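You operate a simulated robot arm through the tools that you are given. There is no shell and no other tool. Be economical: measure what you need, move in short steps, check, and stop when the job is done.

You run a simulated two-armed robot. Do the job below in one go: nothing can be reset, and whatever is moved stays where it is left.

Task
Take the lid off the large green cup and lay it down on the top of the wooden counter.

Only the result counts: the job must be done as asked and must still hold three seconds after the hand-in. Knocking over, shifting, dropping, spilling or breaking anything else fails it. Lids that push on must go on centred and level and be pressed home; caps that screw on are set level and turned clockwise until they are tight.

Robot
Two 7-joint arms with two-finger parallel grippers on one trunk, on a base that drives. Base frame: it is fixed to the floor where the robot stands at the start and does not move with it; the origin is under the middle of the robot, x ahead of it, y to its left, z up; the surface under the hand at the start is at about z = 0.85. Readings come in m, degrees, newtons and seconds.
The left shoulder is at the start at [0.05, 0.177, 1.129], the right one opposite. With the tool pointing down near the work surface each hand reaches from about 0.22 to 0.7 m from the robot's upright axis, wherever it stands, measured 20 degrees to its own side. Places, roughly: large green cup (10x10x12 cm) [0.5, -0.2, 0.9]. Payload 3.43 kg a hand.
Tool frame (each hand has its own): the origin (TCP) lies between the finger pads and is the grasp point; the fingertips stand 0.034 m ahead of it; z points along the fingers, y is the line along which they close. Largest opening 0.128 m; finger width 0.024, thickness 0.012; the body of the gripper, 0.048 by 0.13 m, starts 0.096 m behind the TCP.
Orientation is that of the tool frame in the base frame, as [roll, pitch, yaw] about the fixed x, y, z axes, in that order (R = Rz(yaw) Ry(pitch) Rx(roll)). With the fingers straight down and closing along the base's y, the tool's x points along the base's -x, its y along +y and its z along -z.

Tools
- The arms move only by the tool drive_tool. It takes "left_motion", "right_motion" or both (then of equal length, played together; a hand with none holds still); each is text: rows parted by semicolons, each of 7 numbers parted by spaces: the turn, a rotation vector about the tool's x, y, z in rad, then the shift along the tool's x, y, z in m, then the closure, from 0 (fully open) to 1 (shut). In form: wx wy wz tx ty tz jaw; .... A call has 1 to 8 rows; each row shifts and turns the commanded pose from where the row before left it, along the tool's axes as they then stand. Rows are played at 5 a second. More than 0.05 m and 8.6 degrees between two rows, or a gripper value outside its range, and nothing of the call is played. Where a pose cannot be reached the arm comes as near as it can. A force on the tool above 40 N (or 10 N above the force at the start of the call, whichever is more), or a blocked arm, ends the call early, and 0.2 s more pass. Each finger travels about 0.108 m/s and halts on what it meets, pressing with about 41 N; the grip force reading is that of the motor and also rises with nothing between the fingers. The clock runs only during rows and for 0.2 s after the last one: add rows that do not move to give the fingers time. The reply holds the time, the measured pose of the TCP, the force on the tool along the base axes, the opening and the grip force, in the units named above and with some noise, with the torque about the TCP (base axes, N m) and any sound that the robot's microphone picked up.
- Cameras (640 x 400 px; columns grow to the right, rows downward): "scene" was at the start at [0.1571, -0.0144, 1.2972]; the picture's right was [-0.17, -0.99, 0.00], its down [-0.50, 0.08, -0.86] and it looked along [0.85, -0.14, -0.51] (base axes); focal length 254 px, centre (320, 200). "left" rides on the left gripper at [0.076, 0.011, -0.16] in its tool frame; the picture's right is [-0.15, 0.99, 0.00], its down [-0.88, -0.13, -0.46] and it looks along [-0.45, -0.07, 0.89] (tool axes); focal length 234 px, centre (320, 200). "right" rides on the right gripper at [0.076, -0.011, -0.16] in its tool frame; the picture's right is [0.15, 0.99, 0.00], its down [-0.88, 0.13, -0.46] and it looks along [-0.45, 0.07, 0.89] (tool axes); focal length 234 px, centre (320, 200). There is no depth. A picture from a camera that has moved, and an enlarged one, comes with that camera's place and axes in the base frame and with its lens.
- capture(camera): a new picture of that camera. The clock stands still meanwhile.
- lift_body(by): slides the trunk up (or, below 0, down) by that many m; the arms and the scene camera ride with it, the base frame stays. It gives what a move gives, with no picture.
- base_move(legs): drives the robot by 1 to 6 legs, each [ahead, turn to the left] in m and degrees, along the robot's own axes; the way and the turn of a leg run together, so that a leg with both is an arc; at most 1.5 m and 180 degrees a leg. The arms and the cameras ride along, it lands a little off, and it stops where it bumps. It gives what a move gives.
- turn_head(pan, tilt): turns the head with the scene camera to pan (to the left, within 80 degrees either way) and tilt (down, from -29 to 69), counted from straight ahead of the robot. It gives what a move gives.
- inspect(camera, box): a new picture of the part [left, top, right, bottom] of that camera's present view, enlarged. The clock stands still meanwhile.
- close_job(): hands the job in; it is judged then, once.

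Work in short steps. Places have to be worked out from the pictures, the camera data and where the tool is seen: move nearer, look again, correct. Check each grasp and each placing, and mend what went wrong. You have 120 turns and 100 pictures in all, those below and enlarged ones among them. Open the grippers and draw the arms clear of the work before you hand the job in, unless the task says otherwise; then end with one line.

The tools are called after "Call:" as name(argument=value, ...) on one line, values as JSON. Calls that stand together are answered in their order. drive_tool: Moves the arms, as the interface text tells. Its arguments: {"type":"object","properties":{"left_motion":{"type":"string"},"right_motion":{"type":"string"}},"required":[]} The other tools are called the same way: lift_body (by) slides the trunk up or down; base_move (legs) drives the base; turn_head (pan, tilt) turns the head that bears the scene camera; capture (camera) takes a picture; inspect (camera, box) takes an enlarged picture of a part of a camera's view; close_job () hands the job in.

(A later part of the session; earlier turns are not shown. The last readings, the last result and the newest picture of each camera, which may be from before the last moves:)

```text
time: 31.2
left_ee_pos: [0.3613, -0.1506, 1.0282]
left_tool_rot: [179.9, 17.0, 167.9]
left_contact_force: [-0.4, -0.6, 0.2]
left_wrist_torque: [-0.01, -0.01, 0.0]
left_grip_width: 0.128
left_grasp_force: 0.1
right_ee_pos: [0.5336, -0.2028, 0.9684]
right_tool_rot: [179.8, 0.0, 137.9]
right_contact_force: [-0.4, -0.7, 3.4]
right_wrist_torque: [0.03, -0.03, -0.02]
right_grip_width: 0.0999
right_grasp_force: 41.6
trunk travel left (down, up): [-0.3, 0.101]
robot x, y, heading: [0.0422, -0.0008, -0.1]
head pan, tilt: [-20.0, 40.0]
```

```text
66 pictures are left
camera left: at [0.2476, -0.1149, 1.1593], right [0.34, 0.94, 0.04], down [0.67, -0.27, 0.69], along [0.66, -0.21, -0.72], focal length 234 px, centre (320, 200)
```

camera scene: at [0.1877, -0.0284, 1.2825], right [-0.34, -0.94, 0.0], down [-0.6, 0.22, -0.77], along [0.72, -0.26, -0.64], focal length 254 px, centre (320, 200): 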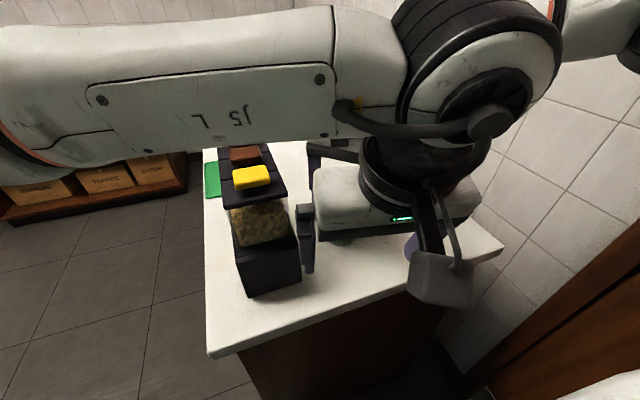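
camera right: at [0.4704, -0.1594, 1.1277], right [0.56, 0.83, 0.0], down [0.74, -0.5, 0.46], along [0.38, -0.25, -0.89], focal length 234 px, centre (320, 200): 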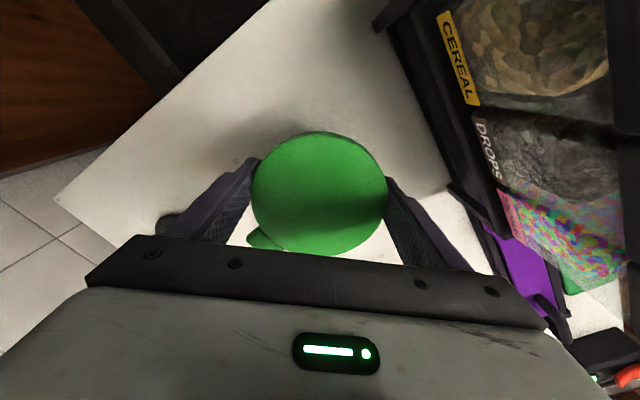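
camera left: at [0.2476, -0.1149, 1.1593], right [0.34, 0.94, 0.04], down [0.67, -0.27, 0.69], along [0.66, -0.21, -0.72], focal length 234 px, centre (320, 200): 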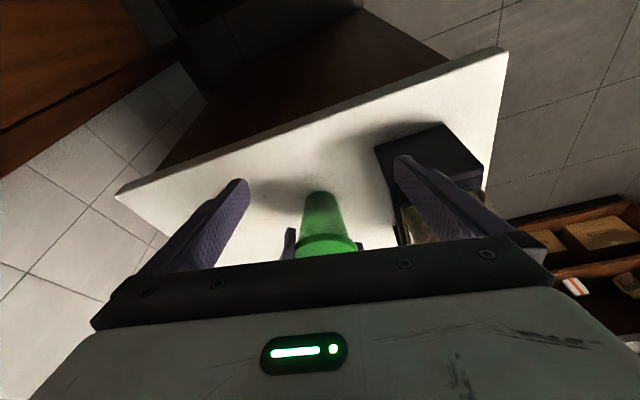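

Camera shows the cup ahead. I finish pitching to 30° below horizontal, then look.

Call:
drive_tool(left_motion="0 -0.147 0 0 0 0.01 0;0 -0.147 0 0 0 0.01 0;0 -0.147 0 0 0 0.01 0;0 -0.147 0 0 0 0.01 0;0 -0.147 0 0 0 0.01 0;0 0 0 0 0 0 0")

Call:
capture(camera="left")

Call:
capture(camera="scene")

```text
time: 32.8
left_ee_pos: [0.426, -0.1335, 1.009]
left_tool_rot: [-173.4, 59.2, 179.3]
left_contact_force: [0.0, 0.2, 0.5]
left_wrist_torque: [0.0, -0.02, 0.01]
left_grip_width: 0.1281
left_grasp_force: 0.0
right_ee_pos: [0.5332, -0.2013, 0.9698]
right_tool_rot: [179.8, -0.1, 137.9]
right_contact_force: [0.3, -0.1, 1.7]
right_wrist_torque: [0.02, -0.01, -0.02]
right_grip_width: 0.0997
right_grasp_force: 41.0
trunk travel left (down, up): [-0.3, 0.101]
robot x, y, heading: [0.0393, -0.0011, -0.2]
head pan, tilt: [-20.0, 40.0]
stopped in row 6 (left hand): the arm was blocked; the commanded pose is now the measured one
```

```text
65 pictures are left
camera left: at [0.2521, -0.1016, 1.025], right [0.18, 0.98, 0.07], down [0.05, -0.08, 1.0], along [0.98, -0.18, -0.06], focal length 234 px, centre (320, 200)
```

left: 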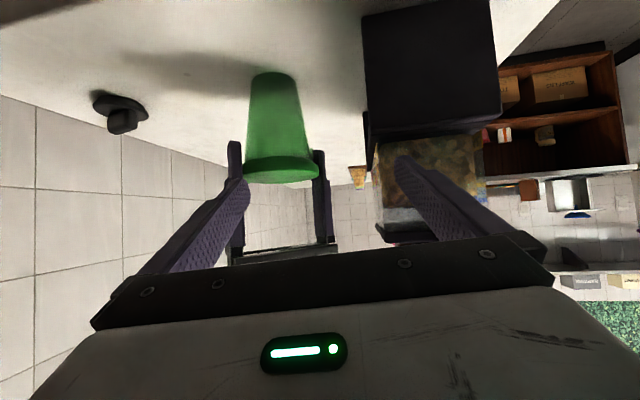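

```text
64 pictures are left
camera scene: at [0.1878, -0.0282, 1.2825], right [-0.34, -0.94, 0.0], down [-0.6, 0.22, -0.77], along [0.72, -0.26, -0.64], focal length 254 px, centre (320, 200)
```

scene: 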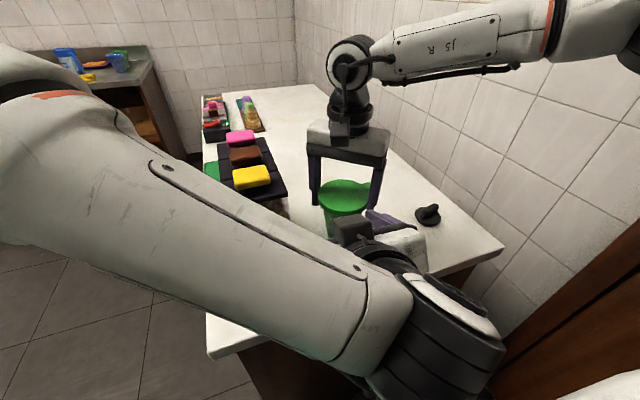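

The left arm blocked (probably against the robot's own body; the dispenser hasn't moved). The fingers are close to the dispenser, so I shift -y first in small steps.

Call:
drive_tool(left_motion="0 0 0 0 -0.025 0 0;0 0 0 0 -0.025 0 0;0 0 0 0 0 0 0")

Call:
capture(camera="left")

```text
time: 33.3
left_ee_pos: [0.4415, -0.1419, 1.0209]
left_tool_rot: [-169.1, 57.0, -172.3]
left_contact_force: [-22.5, -0.3, 10.8]
left_wrist_torque: [0.42, -0.11, 1.4]
left_grip_width: 0.1272
left_grasp_force: 0.0
right_ee_pos: [0.5302, -0.2016, 0.969]
right_tool_rot: [179.7, 0.2, 137.9]
right_contact_force: [0.2, -0.1, 0.0]
right_wrist_torque: [0.03, -0.01, -0.03]
right_grip_width: 0.0999
right_grasp_force: 40.9
trunk travel left (down, up): [-0.3, 0.101]
robot x, y, heading: [0.0399, -0.0011, -0.0]
head pan, tilt: [-20.0, 40.0]
stopped in row 2 (left hand): the force on the tool passed its limit at 56 N (the readings are from after the stop); the commanded pose is now the measured one
```

```text
63 pictures are left
camera left: at [0.2665, -0.124, 1.0416], right [0.1, 0.99, 0.02], down [0.09, -0.03, 1.0], along [0.99, -0.1, -0.09], focal length 234 px, centre (320, 200)
```

left: 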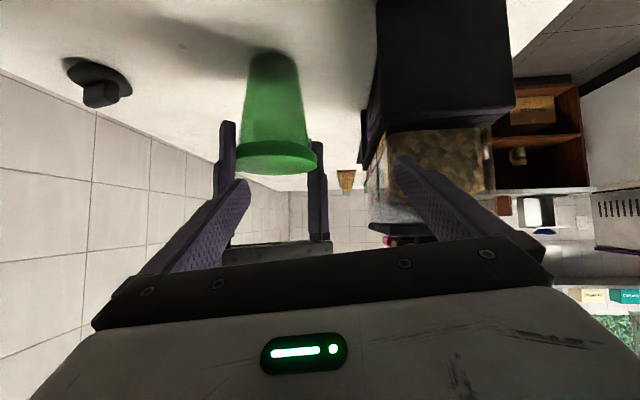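

The left finger pressed against the dispenser (x force). I back straight off along the fingers at once.

Call:
drive_tool(left_motion="0 0 0 0 0 -0.02 0;0 0 0 0 0 -0.02 0;0 0 0 0 0 -0.02 0")

Call:
capture(camera="scene")

Call:
capture(camera="left")

```text
time: 34.3
left_ee_pos: [0.4157, -0.1197, 1.0462]
left_tool_rot: [-169.2, 55.9, -168.9]
left_contact_force: [-0.1, 0.6, 0.3]
left_wrist_torque: [-0.02, -0.01, 0.0]
left_grip_width: 0.128
left_grasp_force: 0.0
right_ee_pos: [0.5335, -0.201, 0.9682]
right_tool_rot: [179.9, 0.0, 137.9]
right_contact_force: [-0.7, 0.3, 0.8]
right_wrist_torque: [0.05, 0.03, 0.03]
right_grip_width: 0.0999
right_grasp_force: 41.0
trunk travel left (down, up): [-0.3, 0.101]
robot x, y, heading: [0.0381, -0.0032, -0.0]
head pan, tilt: [-20.0, 40.0]
stopped in row 3 (left hand): the arm was blocked; the commanded pose is now the measured one
```

```text
62 pictures are left
camera scene: at [0.1875, -0.0281, 1.2824], right [-0.34, -0.94, 0.0], down [-0.6, 0.22, -0.77], along [0.72, -0.26, -0.64], focal length 254 px, centre (320, 200)
```

scene: 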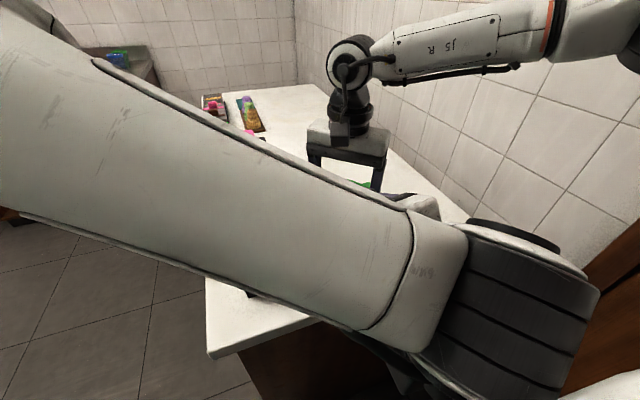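

```text
61 pictures are left
camera left: at [0.2396, -0.1131, 1.0701], right [0.04, 1.0, 0.02], down [0.11, -0.02, 0.99], along [0.99, -0.04, -0.11], focal length 234 px, centre (320, 200)
```

left: 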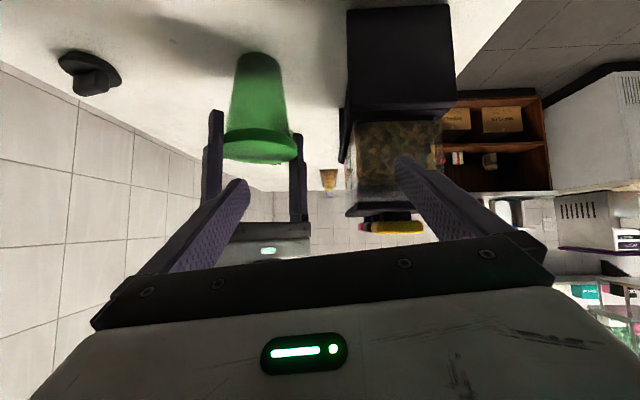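

The left arm folds against the robot's own body here, so this approach is too cramped. I back the left hand out by pitching it down again while retreating.

Call:
drive_tool(left_motion="0 0.147 0 0 0 -0.005 0;0 0.147 0 0.004 0 -0.01 0;0 0.147 0 0.006 0 -0.01 0;0 0.147 0 0.01 0 -0.01 0;0 0 0 0 0 0 0")

Call:
capture(camera="scene")

```text
time: 35.5
left_ee_pos: [0.3731, -0.1198, 1.0586]
left_tool_rot: [-173.7, 22.6, -175.5]
left_contact_force: [-0.1, -0.6, 0.3]
left_wrist_torque: [0.01, 0.01, 0.01]
left_grip_width: 0.1283
left_grasp_force: 0.0
right_ee_pos: [0.5332, -0.2011, 0.9683]
right_tool_rot: [179.7, 0.0, 137.7]
right_contact_force: [-0.5, -0.4, 1.6]
right_wrist_torque: [-0.04, 0.04, -0.02]
right_grip_width: 0.0999
right_grasp_force: 41.0
trunk travel left (down, up): [-0.3, 0.101]
robot x, y, heading: [0.0425, 0.0027, -0.1]
head pan, tilt: [-20.0, 40.0]
```

```text
60 pictures are left
camera scene: at [0.1873, -0.0283, 1.2825], right [-0.34, -0.94, 0.0], down [-0.6, 0.22, -0.77], along [0.72, -0.26, -0.64], focal length 254 px, centre (320, 200)
```

scene: 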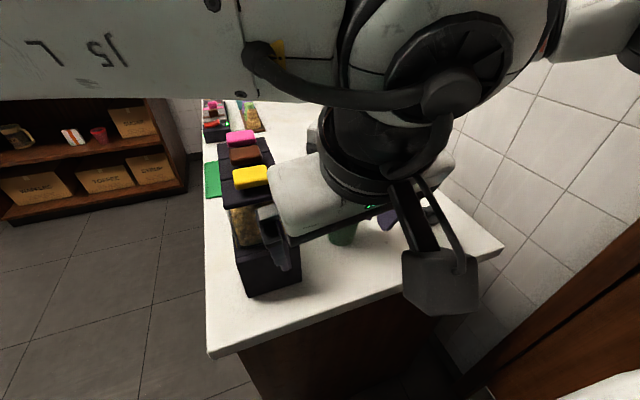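

Fingers retreat cleanly. I finish straightening the left hand and bring it back up and to the left, clear of everything.

Call:
drive_tool(left_motion="0 0.13 0 0.005 0 -0.01 0;0 0.13 0 0.005 0 -0.01 0;0 0.13 0 0.005 0 -0.01 0;0.11 0 0 0 0.02 -0.02 0;0 0 0 0.0 0.035 -0.03 0;0 0 0 0.0 0.04 -0.025 0;0 0 0 0.0 0.04 -0.02 0;0 0 0 0.0 0.04 0 0")

Call:
inspect(camera="scene", box=[240, 100, 400, 250])

```text
time: 37.3
left_ee_pos: [0.344, 0.0682, 1.1422]
left_tool_rot: [-167.9, 0.5, -178.0]
left_contact_force: [0.7, -0.6, 0.9]
left_wrist_torque: [-0.01, 0.03, -0.01]
left_grip_width: 0.1281
left_grasp_force: 0.0
right_ee_pos: [0.5342, -0.2013, 0.9685]
right_tool_rot: [179.7, 0.0, 137.8]
right_contact_force: [-0.6, 1.3, 2.1]
right_wrist_torque: [0.08, 0.0, 0.05]
right_grip_width: 0.0992
right_grasp_force: 41.0
trunk travel left (down, up): [-0.3, 0.101]
robot x, y, heading: [0.0369, -0.0019, -0.2]
head pan, tilt: [-20.0, 40.0]
```

```text
2.67 times, centred on (320, 175) of scene
camera zoom: at [0.1874, -0.0277, 1.2825], right [-0.34, -0.94, 0.0], down [-0.6, 0.22, -0.77], along [0.72, -0.26, -0.64], focal length 677 px, centre (320, 267)
```

zoom: 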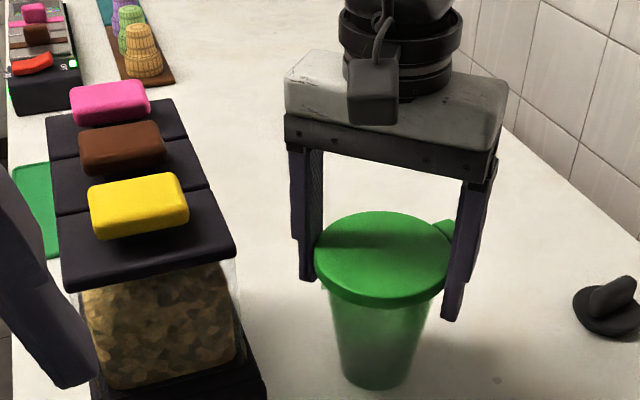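

The dispenser is unmoved. New plan: carry the cup by its gripped lid, back the robot off for room, hold the cup with the left hand in free air, pull the lid, and then return both. First lift and check.

Call:
drive_tool(right_motion="0 0 0 0 0 -0.01 0.4;0 0 0 0 0 -0.015 0.4;0 0 0 0 0 -0.015 0.4;0 0 0 0 0 -0.01 0.4;0 0 0 0 0 0 0.4", left_motion="-0.11 0 0 0 0.02 0 0;-0.1 0 0 0 0.02 0 0;0 0 0 0 0 0 0;0 0 0 0 0 0 0;0 0 0 0 0 0 0")

Call:
capture(camera="scene")

```text
time: 38.5
left_ee_pos: [0.3434, 0.108, 1.1369]
left_tool_rot: [-179.9, 0.5, -177.8]
left_contact_force: [-0.8, -1.0, -0.1]
left_wrist_torque: [-0.01, 0.0, 0.05]
left_grip_width: 0.1279
left_grasp_force: 0.0
right_ee_pos: [0.5343, -0.201, 1.0184]
right_tool_rot: [179.8, 0.0, 137.9]
right_contact_force: [-0.4, -0.2, -0.2]
right_wrist_torque: [-0.01, 0.01, -0.02]
right_grip_width: 0.0982
right_grasp_force: 41.0
trunk travel left (down, up): [-0.3, 0.101]
robot x, y, heading: [0.0391, -0.0024, -0.0]
head pan, tilt: [-20.0, 40.0]
```

```text
58 pictures are left
camera scene: at [0.1876, -0.0283, 1.2824], right [-0.34, -0.94, 0.0], down [-0.6, 0.22, -0.77], along [0.72, -0.26, -0.64], focal length 254 px, centre (320, 200)
```

scene: 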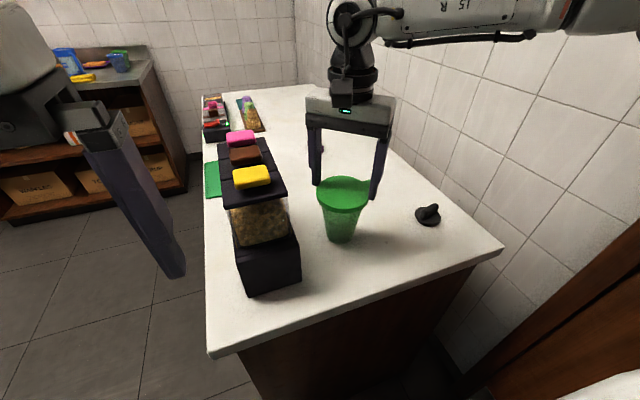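

Grip width shrank and the lid looks as low as before: it may have slipped. I zoom in.

Call:
inspect(camera="scene", box=[280, 130, 400, 250])

Call:
capture(camera="right")

```text
3.33 times, centred on (340, 190) of scene
camera zoom: at [0.1876, -0.0283, 1.2824], right [-0.34, -0.94, 0.0], down [-0.6, 0.22, -0.77], along [0.72, -0.26, -0.64], focal length 847 px, centre (253, 233)
```

zoom: 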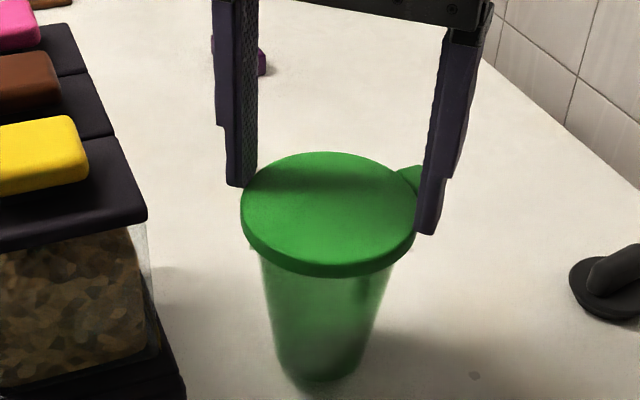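

```text
56 pictures are left
camera right: at [0.4705, -0.1599, 1.1778], right [0.56, 0.83, 0.0], down [0.74, -0.5, 0.46], along [0.38, -0.25, -0.89], focal length 234 px, centre (320, 200)
```

right: 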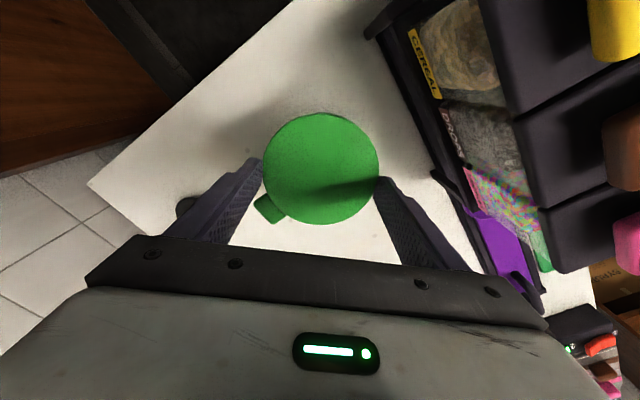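

The lid slid up in the fingers with the cup raised about 1 cm. I lower it back down to the counter and release, to switch to a sounder plan: the right hand grips the cup body, the left takes the lid.

Call:
drive_tool(right_motion="0 0 0 0 0 0.004 0.4;0 0 0 0 0 0.004 0.4;0 0 0 0 0 0.003 0.4;0 0 0 0 0 0 0.4")

Call:
inspect(camera="scene", box=[280, 130, 400, 250])

```text
time: 39.5
left_ee_pos: [0.3428, 0.1083, 1.1366]
left_tool_rot: [-179.9, 0.6, -177.9]
left_contact_force: [-1.1, -1.0, 0.1]
left_wrist_torque: [0.01, -0.01, 0.0]
left_grip_width: 0.1281
left_grasp_force: 0.1
right_ee_pos: [0.5329, -0.2021, 1.0046]
right_tool_rot: [179.8, 0.0, 137.8]
right_contact_force: [-0.7, 0.0, -0.3]
right_wrist_torque: [-0.03, 0.02, 0.01]
right_grip_width: 0.0984
right_grasp_force: 41.2
trunk travel left (down, up): [-0.3, 0.101]
robot x, y, heading: [0.039, 0.0024, 0.1]
head pan, tilt: [-20.0, 40.0]
```

```text
3.33 times, centred on (340, 190) of scene
camera zoom: at [0.1876, -0.0283, 1.2824], right [-0.34, -0.94, 0.0], down [-0.6, 0.22, -0.77], along [0.72, -0.26, -0.64], focal length 847 px, centre (253, 233)
```

zoom: 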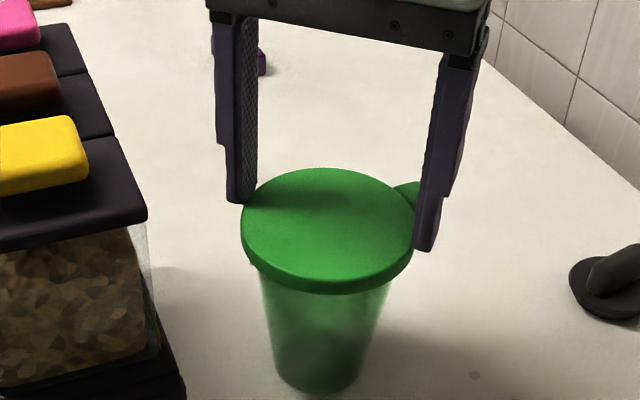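

No contact force yet; a few more small steps down.

Call:
drive_tool(right_motion="0 0 0 0 0 0.002 0.4;0 0 0 0 0 0.002 0.4;0 0 0 0 0 0 0.4")

Call:
inspect(camera="scene", box=[310, 210, 370, 260])

```text
time: 40.3
left_ee_pos: [0.3413, 0.1084, 1.1362]
left_tool_rot: [-179.9, 0.5, -177.9]
left_contact_force: [0.6, 0.0, -0.6]
left_wrist_torque: [-0.04, -0.01, 0.02]
left_grip_width: 0.1279
left_grasp_force: 0.1
right_ee_pos: [0.5341, -0.2006, 1.0042]
right_tool_rot: [179.6, 0.2, 137.8]
right_contact_force: [1.8, -1.3, 18.2]
right_wrist_torque: [-0.12, 0.44, 0.03]
right_grip_width: 0.0986
right_grasp_force: 41.2
trunk travel left (down, up): [-0.3, 0.101]
robot x, y, heading: [0.0416, 0.0028, 0.4]
head pan, tilt: [-20.0, 40.0]
```

```text
8.00 times, centred on (340, 235) of scene
camera zoom: at [0.1864, -0.0279, 1.2829], right [-0.34, -0.94, 0.0], down [-0.6, 0.22, -0.77], along [0.72, -0.26, -0.64], focal length 2032 px, centre (160, -80)
```

zoom: 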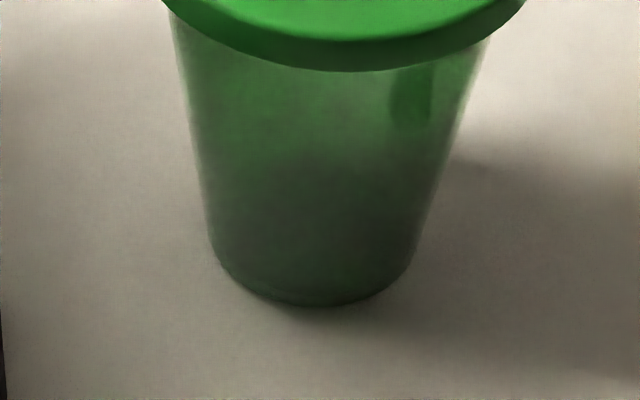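

Firm contact: the cup stands on the counter. I ease off, open the fingers and rise clear.

Call:
drive_tool(right_motion="0 0 0 0 0 -0.0015 0.4;0 0 0 0 0 0 0.2;0 0 0 0 0 0 0;0 0 0 0 0 0 0;0 0 0 0 0 -0.02 0;0 0 0 0 0 -0.03 0;0 0 0 0 0 0 0")

Call:
capture(camera="scene")

Call:
capture(camera="right")

```text
time: 41.9
left_ee_pos: [0.3438, 0.108, 1.1366]
left_tool_rot: [-179.9, 0.5, -177.9]
left_contact_force: [0.2, 0.2, -0.3]
left_wrist_torque: [-0.01, -0.01, -0.01]
left_grip_width: 0.128
left_grasp_force: 0.1
right_ee_pos: [0.5334, -0.2025, 1.0554]
right_tool_rot: [179.8, 0.0, 137.9]
right_contact_force: [-0.4, 0.6, -0.6]
right_wrist_torque: [-0.02, 0.0, 0.04]
right_grip_width: 0.1279
right_grasp_force: 0.0
trunk travel left (down, up): [-0.3, 0.101]
robot x, y, heading: [0.0417, -0.0021, 0.1]
head pan, tilt: [-20.0, 40.0]
```

```text
53 pictures are left
camera scene: at [0.1876, -0.0283, 1.2824], right [-0.34, -0.94, 0.0], down [-0.6, 0.22, -0.77], along [0.72, -0.26, -0.64], focal length 254 px, centre (320, 200)
```

scene: 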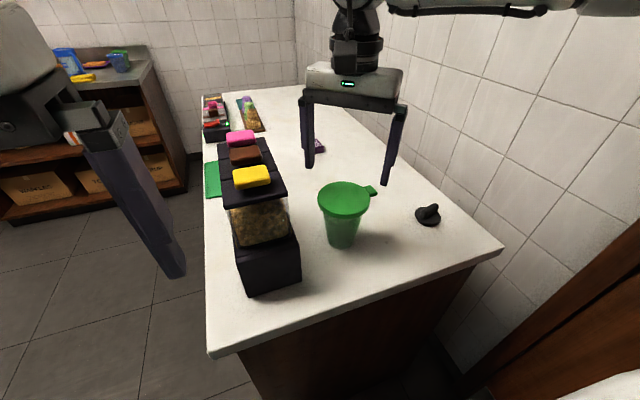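

```text
52 pictures are left
camera right: at [0.4694, -0.1609, 1.2147], right [0.56, 0.83, 0.0], down [0.74, -0.5, 0.46], along [0.38, -0.25, -0.89], focal length 234 px, centre (320, 200)
```

right: 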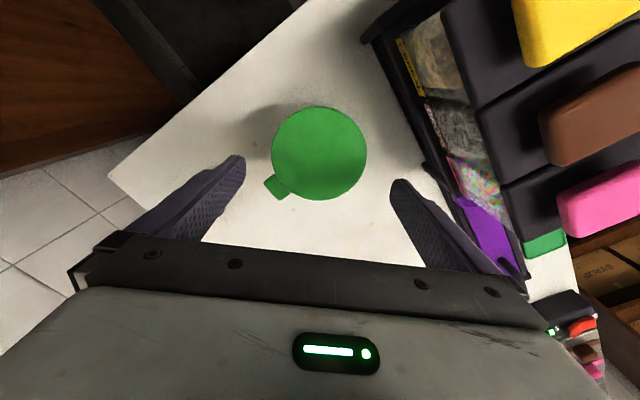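

Cup stands well at about (0.528,-0.200), tab clear. I withdraw the right hand to the front right and begin turning it for a body grasp from the front-right side.

Call:
drive_tool(right_motion="0 0 0 0.011 -0.0365 -0.0125 0;0 0 0 0.011 -0.0365 -0.0125 0;0 0 0 0.011 -0.0365 -0.0125 0;0 0 0 0.011 -0.0365 -0.0125 0;0 0 -0.147 0 0 0 0;0 0 -0.147 0 0 0 0;0 0 -0.147 0 0 0 0;0 0 -0.147 0 0 0 0")

```text
time: 43.7
left_ee_pos: [0.3424, 0.1089, 1.1362]
left_tool_rot: [-179.9, 0.5, -177.9]
left_contact_force: [-0.3, 0.6, -0.1]
left_wrist_torque: [-0.02, 0.0, -0.02]
left_grip_width: 0.128
left_grasp_force: 0.1
right_ee_pos: [0.404, -0.2804, 1.1043]
right_tool_rot: [179.7, 0.1, 171.7]
right_contact_force: [-0.1, -0.1, -0.1]
right_wrist_torque: [-0.01, -0.03, -0.01]
right_grip_width: 0.1277
right_grasp_force: 0.1
trunk travel left (down, up): [-0.3, 0.101]
robot x, y, heading: [0.0397, -0.0014, 0.1]
head pan, tilt: [-20.0, 40.0]
```

Continue: turn to yaw about -155, then start pitching the fingers up.

Call:
drive_tool(right_motion="0 0 -0.147 0 0 0 0;0 0 -0.147 0 0 0 0;0 0 -0.147 0 0 0 0;0 0 -0.147 0 0 0 0;0 -0.147 0 0 0 0 0;0 -0.147 0 0 0 0 0;0 -0.147 0 0 0 0 0;0 0 0 0 0 0 0")

Call:
capture(camera="right")

Call:
capture(camera="scene")

```text
time: 45.5
left_ee_pos: [0.3428, 0.1081, 1.1369]
left_tool_rot: [-179.9, 0.5, -178.0]
left_contact_force: [-0.1, -0.3, 0.2]
left_wrist_torque: [-0.01, -0.02, 0.0]
left_grip_width: 0.1281
left_grasp_force: 0.2
right_ee_pos: [0.405, -0.2803, 1.1033]
right_tool_rot: [179.9, 25.6, -154.9]
right_contact_force: [-0.1, -0.4, 0.1]
right_wrist_torque: [-0.02, 0.0, -0.02]
right_grip_width: 0.128
right_grasp_force: 0.0
trunk travel left (down, up): [-0.3, 0.101]
robot x, y, heading: [0.0403, 0.0005, 0.2]
head pan, tilt: [-20.0, 40.0]
```

```text
51 pictures are left
camera right: at [0.2848, -0.3496, 1.2155], right [-0.54, 0.84, -0.06], down [0.49, 0.37, 0.79], along [0.69, 0.4, -0.61], focal length 234 px, centre (320, 200)
```

right: 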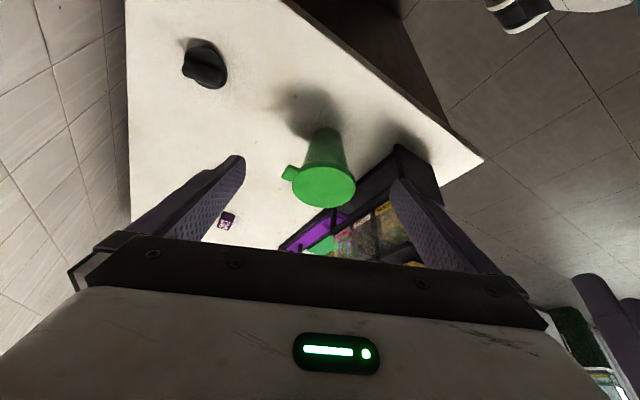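

```text
50 pictures are left
camera scene: at [0.1877, -0.028, 1.2824], right [-0.34, -0.94, 0.0], down [-0.6, 0.22, -0.77], along [0.72, -0.26, -0.64], focal length 254 px, centre (320, 200)
```

scene: 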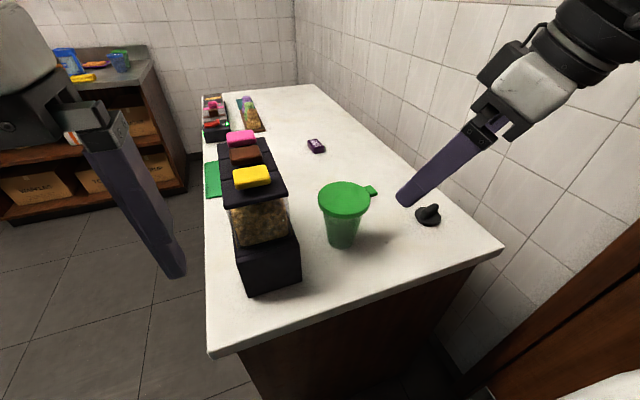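

Reachable and well placed. I finish pitching to about 60°.

Call:
drive_tool(right_motion="0 -0.147 0 0 0 0 0;0 -0.147 0 0 0 0 0;0 -0.147 0 0 0 0 0;0 -0.147 0 0 0 0 0;0 0 0 0 0 0 0")

Call:
capture(camera="right")

```text
time: 46.7
left_ee_pos: [0.3429, 0.1087, 1.1359]
left_tool_rot: [-179.8, 0.5, -178.0]
left_contact_force: [0.2, -0.4, 0.1]
left_wrist_torque: [-0.01, 0.02, 0.0]
left_grip_width: 0.1277
left_grasp_force: 0.0
right_ee_pos: [0.4183, -0.2954, 1.1136]
right_tool_rot: [179.8, 59.2, -155.0]
right_contact_force: [-0.1, -0.5, -1.0]
right_wrist_torque: [0.02, 0.02, -0.02]
right_grip_width: 0.128
right_grasp_force: 0.0
right hand out of reach, approached as far as the arm can: row 4
trunk travel left (down, up): [-0.3, 0.101]
robot x, y, heading: [0.039, 0.0019, -0.2]
head pan, tilt: [-20.0, 40.0]
```

```text
49 pictures are left
camera right: at [0.2629, -0.3807, 1.131], right [-0.49, 0.86, -0.12], down [0.0, 0.14, 0.99], along [0.87, 0.48, -0.07], focal length 234 px, centre (320, 200)
```

right: 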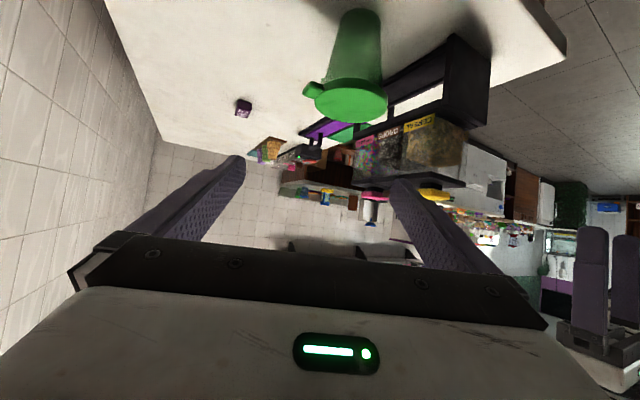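

Slightly out of reach that high; the cup lies ahead. I move straight to the pre-grasp point 0.11 m short of the cup body.

Call:
drive_tool(right_motion="0 0 0 0.0245 0.008 0.0245 0;0 0 0 0.0245 0.008 0.0245 0;0 0 0 0.0245 0.008 0.0245 0;0 0 0 0.0245 0.0085 0.0245 0;0 0 0 0.0245 0.0085 0.0245 0;0 0 0 0 0 0 0")

Call:
capture(camera="right")

Call:
capture(camera="scene")

```text
time: 48.1
left_ee_pos: [0.3434, 0.1087, 1.1372]
left_tool_rot: [-179.9, 0.6, -177.9]
left_contact_force: [-0.4, -0.1, 0.3]
left_wrist_torque: [-0.01, -0.01, 0.01]
left_grip_width: 0.1283
left_grasp_force: 0.1
right_ee_pos: [0.4676, -0.2624, 0.9544]
right_tool_rot: [179.7, 59.1, -155.0]
right_contact_force: [-0.3, 0.6, -0.5]
right_wrist_torque: [0.03, 0.0, -0.03]
right_grip_width: 0.1282
right_grasp_force: 0.0
right hand out of reach, approached as far as the arm can: row 1, 2, 3
trunk travel left (down, up): [-0.3, 0.101]
robot x, y, heading: [0.0356, 0.003, -0.2]
head pan, tilt: [-20.0, 40.0]
```

```text
48 pictures are left
camera right: at [0.3136, -0.3482, 0.9715], right [-0.49, 0.86, -0.12], down [0.0, 0.14, 0.99], along [0.87, 0.48, -0.07], focal length 234 px, centre (320, 200)
```

right: 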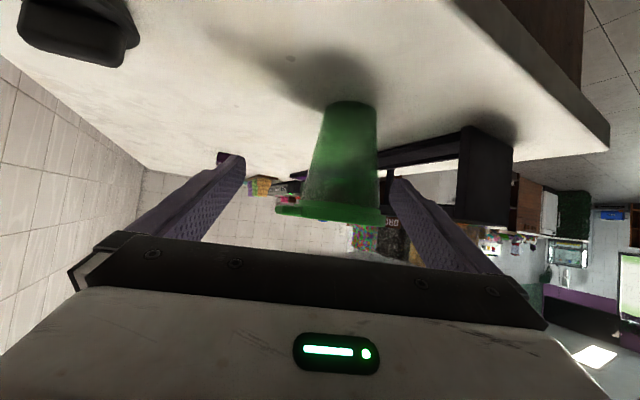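

```text
47 pictures are left
camera scene: at [0.1876, -0.0282, 1.2825], right [-0.34, -0.94, 0.0], down [-0.6, 0.22, -0.77], along [0.72, -0.26, -0.64], focal length 254 px, centre (320, 200)
```

scene: 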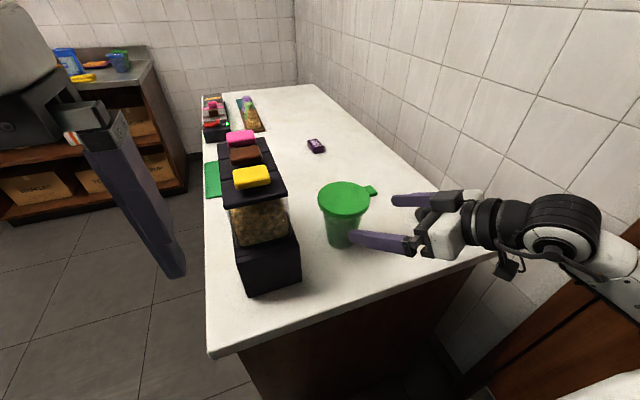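

Cup body confirmed near (0.528,-0.203,0.90). I centre sideways, then advance along the fingers.

Call:
drive_tool(right_motion="0 0 0 0.0075 0.016 0 0;0 0 0 0.0075 0.016 0 0;0 0 0 0 0 0.02 0;0 0 0 0 0 0.02 0;0 0 0 0 0 0.015 0;0 0 0 0 0 0 0")

Call:
capture(camera="right")

Call:
inspect(camera="scene", box=[280, 150, 440, 270])

```text
time: 49.5
left_ee_pos: [0.3432, 0.1073, 1.135]
left_tool_rot: [-179.9, 0.6, -177.9]
left_contact_force: [-0.7, 0.0, -0.5]
left_wrist_torque: [-0.01, 0.02, -0.01]
left_grip_width: 0.1281
left_grasp_force: 0.1
right_ee_pos: [0.5099, -0.226, 0.9081]
right_tool_rot: [179.8, 59.1, -155.1]
right_contact_force: [-0.6, -0.2, 0.3]
right_wrist_torque: [-0.04, 0.03, 0.0]
right_grip_width: 0.1282
right_grasp_force: 0.1
right hand out of reach, approached as far as the arm can: row 1, 2
trunk travel left (down, up): [-0.3, 0.101]
robot x, y, heading: [0.0399, -0.0029, -0.2]
head pan, tilt: [-20.0, 40.0]
```

```text
46 pictures are left
camera right: at [0.3553, -0.3119, 0.9241], right [-0.49, 0.86, -0.12], down [0.0, 0.14, 0.99], along [0.87, 0.48, -0.07], focal length 234 px, centre (320, 200)
```

right: 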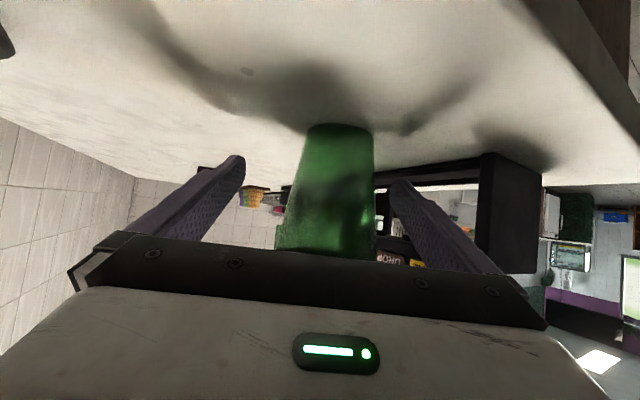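

```text
3.33 times, centred on (360, 210) of scene
camera zoom: at [0.1875, -0.0283, 1.2825], right [-0.34, -0.94, 0.0], down [-0.6, 0.22, -0.77], along [0.72, -0.26, -0.64], focal length 847 px, centre (187, 167)
```

zoom: 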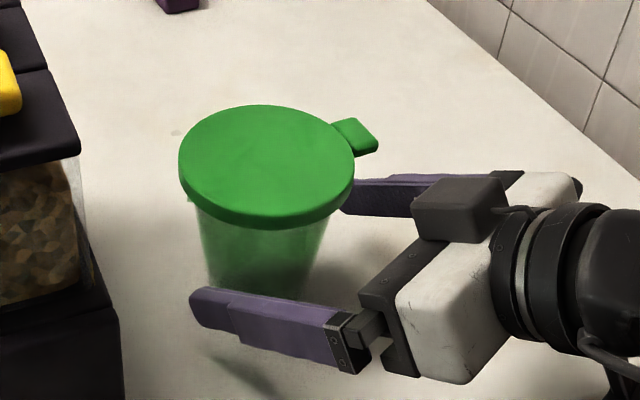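

I need about 14 mm more sideways and ~25 mm more forward.

Call:
drive_tool(right_motion="0 0 0 0 0.0075 0 0;0 0 0 0 0.0075 0 0;0 0 0 0 0 0.013 0;0 0 0 0 0 0.013 0;0 0 0 0 0 0 0")

Call:
capture(camera="right")

```text
time: 50.7
left_ee_pos: [0.3431, 0.1093, 1.1358]
left_tool_rot: [-180.0, 0.5, -177.8]
left_contact_force: [-0.2, -0.2, -0.1]
left_wrist_torque: [0.01, -0.02, 0.0]
left_grip_width: 0.1279
left_grasp_force: 0.1
right_ee_pos: [0.5215, -0.2044, 0.8948]
right_tool_rot: [179.7, 59.1, -155.0]
right_contact_force: [0.4, -1.0, -0.1]
right_wrist_torque: [0.0, -0.05, 0.0]
right_grip_width: 0.1279
right_grasp_force: 0.2
trunk travel left (down, up): [-0.3, 0.101]
robot x, y, heading: [0.0394, -0.0018, -0.2]
head pan, tilt: [-20.0, 40.0]
```

```text
44 pictures are left
camera right: at [0.3688, -0.2893, 0.9112], right [-0.49, 0.86, -0.12], down [0.0, 0.14, 0.99], along [0.87, 0.48, -0.07], focal length 234 px, centre (320, 200)
```

right: 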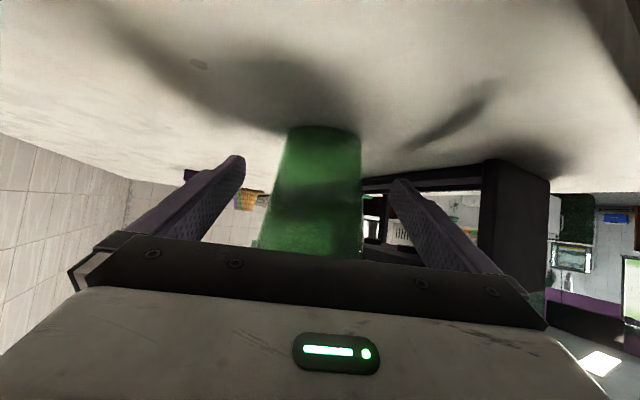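

Centred between the fingers. I close gradually on the cup body.

Call:
drive_tool(right_motion="0 0 0 0 0.0015 0 0.25;0 0 0 0 0 0 0.35;0 0 0 0 0 0 0.42;0 0 0 0 0 0 0.5;0 0 0 0 0 0 0.6;0 0 0 0 0 0 0.6;0 0 0 0 0 0 0.6")

Call:
inspect(camera="scene", box=[280, 150, 440, 270])

```text
time: 52.3
left_ee_pos: [0.3429, 0.1083, 1.1363]
left_tool_rot: [-179.9, 0.5, -177.9]
left_contact_force: [-0.8, -0.5, -0.8]
left_wrist_torque: [-0.01, 0.02, -0.01]
left_grip_width: 0.1278
left_grasp_force: 0.0
right_ee_pos: [0.5201, -0.2016, 0.895]
right_tool_rot: [179.9, 59.0, -155.0]
right_contact_force: [0.0, -0.2, 1.8]
right_wrist_torque: [-0.04, -0.05, 0.01]
right_grip_width: 0.0718
right_grasp_force: 40.8
trunk travel left (down, up): [-0.3, 0.101]
robot x, y, heading: [0.0388, -0.0014, 0.2]
head pan, tilt: [-20.0, 40.0]
```

```text
3.33 times, centred on (360, 210) of scene
camera zoom: at [0.1875, -0.0282, 1.2825], right [-0.34, -0.94, 0.0], down [-0.6, 0.22, -0.77], along [0.72, -0.26, -0.64], focal length 847 px, centre (187, 167)
```

zoom: 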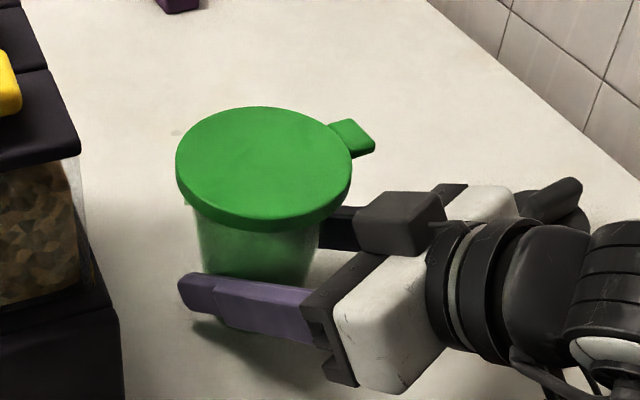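

Cup body held at 0.072 m. The left hand can't reach the lid here, so I lift the cup slightly, watching that the hold is firm.

Call:
drive_tool(right_motion="0 0 0 -0.0086 0 -0.0051 0.6;0 0 0 -0.0172 0 -0.0102 0.6;0 0 0 -0.0172 0 -0.0102 0.6;0 0 0 0 0 0 0.6")

Call:
capture(camera="scene")

```text
time: 53.3
left_ee_pos: [0.3438, 0.1086, 1.1366]
left_tool_rot: [180.0, 0.5, -177.9]
left_contact_force: [0.2, 0.1, 0.4]
left_wrist_torque: [-0.02, -0.01, 0.0]
left_grip_width: 0.1278
left_grasp_force: 0.0
right_ee_pos: [0.5228, -0.2011, 0.9434]
right_tool_rot: [179.7, 59.1, -154.9]
right_contact_force: [0.4, 0.3, -0.4]
right_wrist_torque: [0.0, 0.0, -0.02]
right_grip_width: 0.0719
right_grasp_force: 41.1
trunk travel left (down, up): [-0.3, 0.101]
robot x, y, heading: [0.0403, 0.0021, 0.1]
head pan, tilt: [-20.0, 40.0]
```

```text
42 pictures are left
camera scene: at [0.1876, -0.0283, 1.2824], right [-0.34, -0.94, 0.0], down [-0.6, 0.22, -0.77], along [0.72, -0.26, -0.64], focal length 254 px, centre (320, 200)
```

scene: 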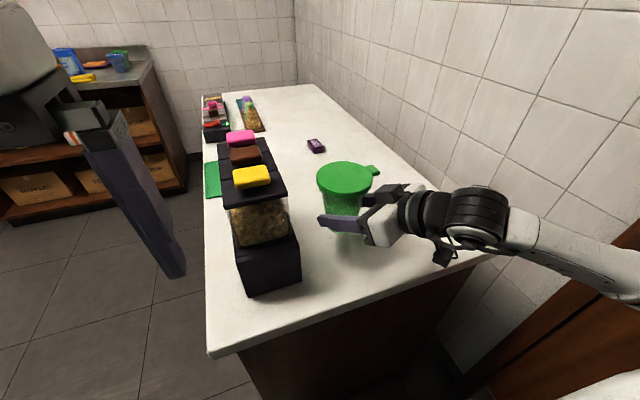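

Held firmly, lid now at z≈1.017. I back the base 0.13 m so the cup can be moved to the middle, clear of the dispenser.

Call:
base_move(legs=[[-0.13, 0]])

```text
time: 54.6
left_ee_pos: [0.212, 0.1092, 1.1357]
left_tool_rot: [-179.8, 0.5, -177.8]
left_contact_force: [0.3, -0.1, -0.7]
left_wrist_torque: [0.03, -0.04, 0.0]
left_grip_width: 0.1278
left_grasp_force: 0.0
right_ee_pos: [0.3917, -0.2005, 0.9431]
right_tool_rot: [179.8, 59.1, -154.9]
right_contact_force: [-1.0, 0.7, -0.5]
right_wrist_torque: [0.01, -0.01, 0.0]
right_grip_width: 0.0717
right_grasp_force: 41.0
trunk travel left (down, up): [-0.3, 0.101]
robot x, y, heading: [-0.0907, -0.0002, 0.3]
head pan, tilt: [-20.0, 40.0]
```

Now shift the cup to the middle, about (0.375,-0.07), keeping it upright.

Call:
drive_tool(right_motion="0 0 0 -0.007 0.0315 0.0067 0.6;0 0 0 -0.007 0.0315 0.0067 0.6;0 0 0 -0.007 0.0315 0.0067 0.6;0 0 0 -0.007 0.0315 0.0067 0.6;0 0 0 0 0 0 0.6")

Call:
capture(camera="scene")

Call:
capture(camera="left")

```text
time: 55.8
left_ee_pos: [0.2135, 0.109, 1.1368]
left_tool_rot: [-179.9, 0.5, -177.9]
left_contact_force: [0.7, -0.3, 0.2]
left_wrist_torque: [-0.02, 0.04, 0.03]
left_grip_width: 0.1279
left_grasp_force: 0.2
right_ee_pos: [0.3705, -0.0717, 0.9517]
right_tool_rot: [179.9, 59.1, -154.9]
right_contact_force: [0.3, 1.2, -0.6]
right_wrist_torque: [0.0, 0.02, 0.04]
right_grip_width: 0.0717
right_grasp_force: 40.8
trunk travel left (down, up): [-0.3, 0.101]
robot x, y, heading: [-0.089, -0.0011, 0.3]
head pan, tilt: [-20.0, 40.0]
```

```text
41 pictures are left
camera scene: at [0.057, -0.0284, 1.2825], right [-0.34, -0.94, 0.0], down [-0.6, 0.22, -0.77], along [0.72, -0.26, -0.64], focal length 254 px, centre (320, 200)
```

scene: 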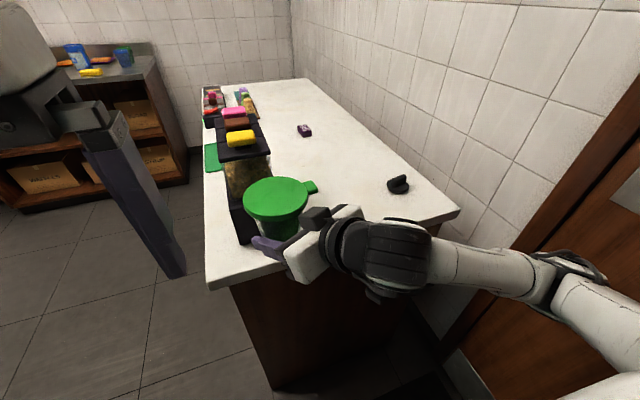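

```text
40 pictures are left
camera left: at [0.1351, 0.117, 1.2955], right [0.11, 0.99, 0.0], down [0.88, -0.1, 0.46], along [0.46, -0.05, -0.89], focal length 234 px, centre (320, 200)
```

left: 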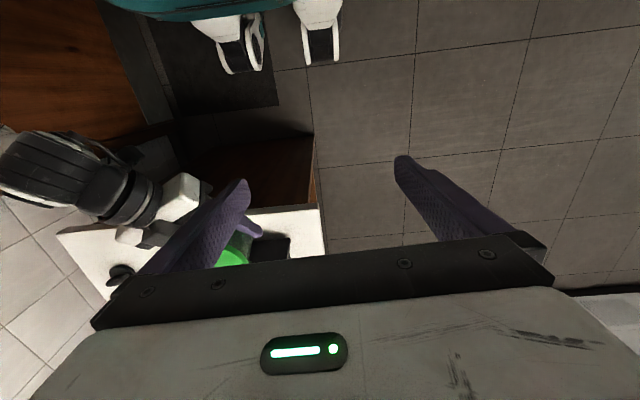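

The cup is at about (0.374,-0.069), lid top z≈1.026, tab at -77°. I bring it a bit further left for the left arm and turn the left hand ~50° so its fingers clear tab and right hand.

Call:
drive_tool(right_motion="0 0 0 -0.0043 0.018 0.0073 0.6;0 0 0 -0.0043 0.018 0.0073 0.6;0 0 0 -0.0043 0.018 0.0073 0.6;0 0 0 0 0 0 0.6;0 0 0 0 0 0 0.6;0 0 0 0 0 0 0.6;0 0 0 0 0 0 0.6", left_motion="0 0 -0.147 0 0 -0.01 0;0 0 -0.147 0 0 -0.01 0;0 0 -0.147 0 0 0 0;0 0 -0.147 0 0 0 0;0 0 -0.147 0 0 0 0;0 0 -0.147 0 0 0 0;0 0 0 0 0 0 0")

Call:
capture(camera="left")

Call:
capture(camera="scene")

```text
time: 57.4
left_ee_pos: [0.2122, 0.1083, 1.1572]
left_tool_rot: [-179.5, 0.2, -127.3]
left_contact_force: [0.6, 0.5, 0.1]
left_wrist_torque: [0.02, -0.02, -0.02]
left_grip_width: 0.1282
left_grasp_force: 0.1
right_ee_pos: [0.3711, -0.0136, 0.9529]
right_tool_rot: [179.8, 59.2, -155.0]
right_contact_force: [0.6, -0.7, 0.4]
right_wrist_torque: [-0.03, 0.01, -0.03]
right_grip_width: 0.0716
right_grasp_force: 40.9
trunk travel left (down, up): [-0.3, 0.101]
robot x, y, heading: [-0.0924, -0.0007, 0.2]
head pan, tilt: [-20.0, 40.0]
```

```text
39 pictures are left
camera left: at [0.1564, 0.0549, 1.3158], right [-0.7, 0.71, -0.01], down [0.63, 0.62, 0.46], along [0.33, 0.32, -0.89], focal length 234 px, centre (320, 200)
```

left: 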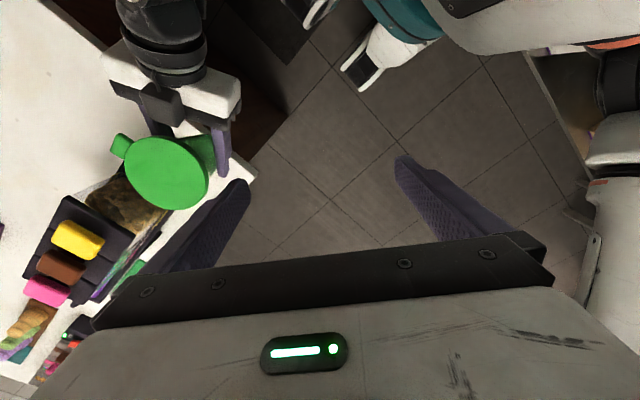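

```text
38 pictures are left
camera scene: at [0.0571, -0.0282, 1.2824], right [-0.34, -0.94, 0.0], down [-0.6, 0.22, -0.77], along [0.72, -0.26, -0.64], focal length 254 px, centre (320, 200)
```

scene: 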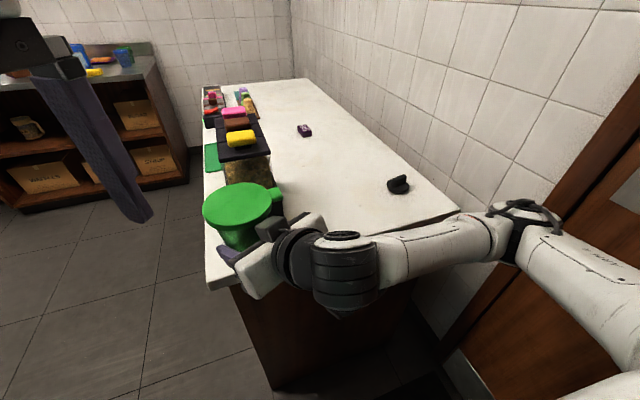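

Lid now at (0.3755,-0.012), z≈1.027. I move the left hand over it along its closing axis, a bit above.

Call:
drive_tool(left_motion="0 0 0 -0.0006 -0.0405 0.008 0;0 0 0 -0.0006 -0.0405 0.008 0;0 0 0 -0.0006 -0.0405 0.008 0;0 0 0 -0.0006 -0.0405 0.008 0;0 0 0 -0.0006 -0.0405 0.008 0;0 0 -0.1 0 0 0 0;0 0 0 0 0 0 0")

Call:
capture(camera="left")

```text
time: 59.0
left_ee_pos: [0.3744, -0.0124, 1.1177]
left_tool_rot: [-179.6, 0.2, -121.6]
left_contact_force: [0.1, 0.1, -0.3]
left_wrist_torque: [-0.02, -0.03, -0.01]
left_grip_width: 0.1279
left_grasp_force: 0.0
right_ee_pos: [0.3706, -0.013, 0.9542]
right_tool_rot: [179.8, 59.1, -154.9]
right_contact_force: [-0.1, -0.2, -0.7]
right_wrist_torque: [-0.02, 0.0, 0.01]
right_grip_width: 0.0716
right_grasp_force: 40.6
trunk travel left (down, up): [-0.3, 0.101]
robot x, y, heading: [-0.0921, -0.0011, 0.2]
head pan, tilt: [-20.0, 40.0]
```

```text
37 pictures are left
camera left: at [0.3244, -0.0707, 1.2771], right [-0.77, 0.64, -0.01], down [0.57, 0.68, 0.46], along [0.3, 0.35, -0.89], focal length 234 px, centre (320, 200)
```

left: 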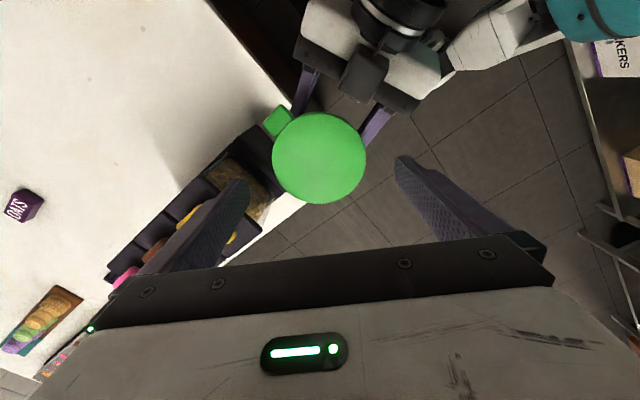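

Well centred, tab clear by about 45°. I lower the left hand so the tips reach just below the lid skirt (TCP z≈1.033), staying above the right fingers.

Call:
drive_tool(left_motion="0 0 0 -0.001 -0.001 0.03 0;0 0 0 0 0 0.03 0;0 0 0 0 0 0.015 0;0 0 0 0 0 0.009 0;0 0 0 0 0 0 0")

Call:
capture(camera="left")

Call:
turn_head(pan=-5, tilt=40)

Call:
capture(camera="scene")

```text
time: 60.2
left_ee_pos: [0.377, -0.0117, 1.0346]
left_tool_rot: [-179.6, 0.2, -121.7]
left_contact_force: [0.1, 0.6, 0.6]
left_wrist_torque: [-0.02, 0.02, -0.03]
left_grip_width: 0.1279
left_grasp_force: 0.1
right_ee_pos: [0.3707, -0.0127, 0.9539]
right_tool_rot: [179.8, 59.1, -155.0]
right_contact_force: [0.2, -0.1, -0.1]
right_wrist_torque: [-0.01, 0.0, 0.0]
right_grip_width: 0.0719
right_grasp_force: 40.6
trunk travel left (down, up): [-0.3, 0.101]
robot x, y, heading: [-0.0906, 0.0, 0.3]
head pan, tilt: [-20.0, 40.0]
```

```text
36 pictures are left
camera left: at [0.3267, -0.0703, 1.1935], right [-0.77, 0.64, -0.01], down [0.57, 0.68, 0.46], along [0.3, 0.35, -0.89], focal length 234 px, centre (320, 200)
```

left: 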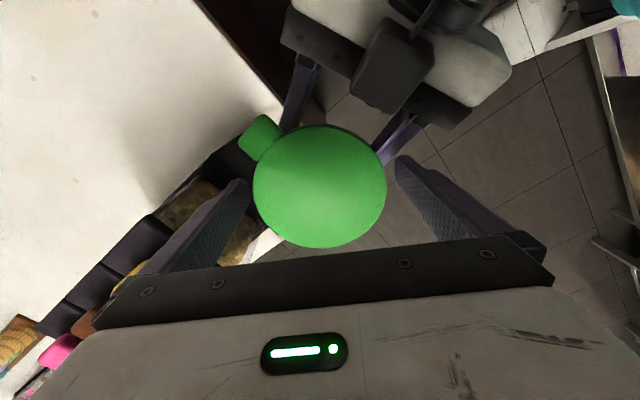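

```text
time: 61.0
left_ee_pos: [0.3768, -0.0122, 1.0347]
left_tool_rot: [-179.6, 0.2, -121.7]
left_contact_force: [-0.6, -0.2, 0.4]
left_wrist_torque: [-0.01, 0.0, 0.01]
left_grip_width: 0.1281
left_grasp_force: 0.1
right_ee_pos: [0.3698, -0.013, 0.9531]
right_tool_rot: [179.8, 59.1, -154.9]
right_contact_force: [0.5, -0.2, 0.0]
right_wrist_torque: [-0.03, 0.03, 0.02]
right_grip_width: 0.0716
right_grasp_force: 40.8
trunk travel left (down, up): [-0.3, 0.101]
robot x, y, heading: [-0.092, -0.0016, 0.2]
head pan, tilt: [-5.0, 40.0]
```

```text
35 pictures are left
camera scene: at [0.0618, -0.0066, 1.2824], right [-0.09, -1.0, 0.0], down [-0.64, 0.06, -0.77], along [0.76, -0.07, -0.64], focal length 254 px, centre (320, 200)
```

scene: 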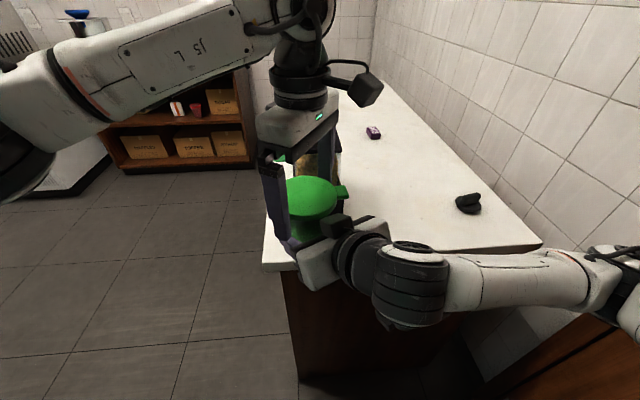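

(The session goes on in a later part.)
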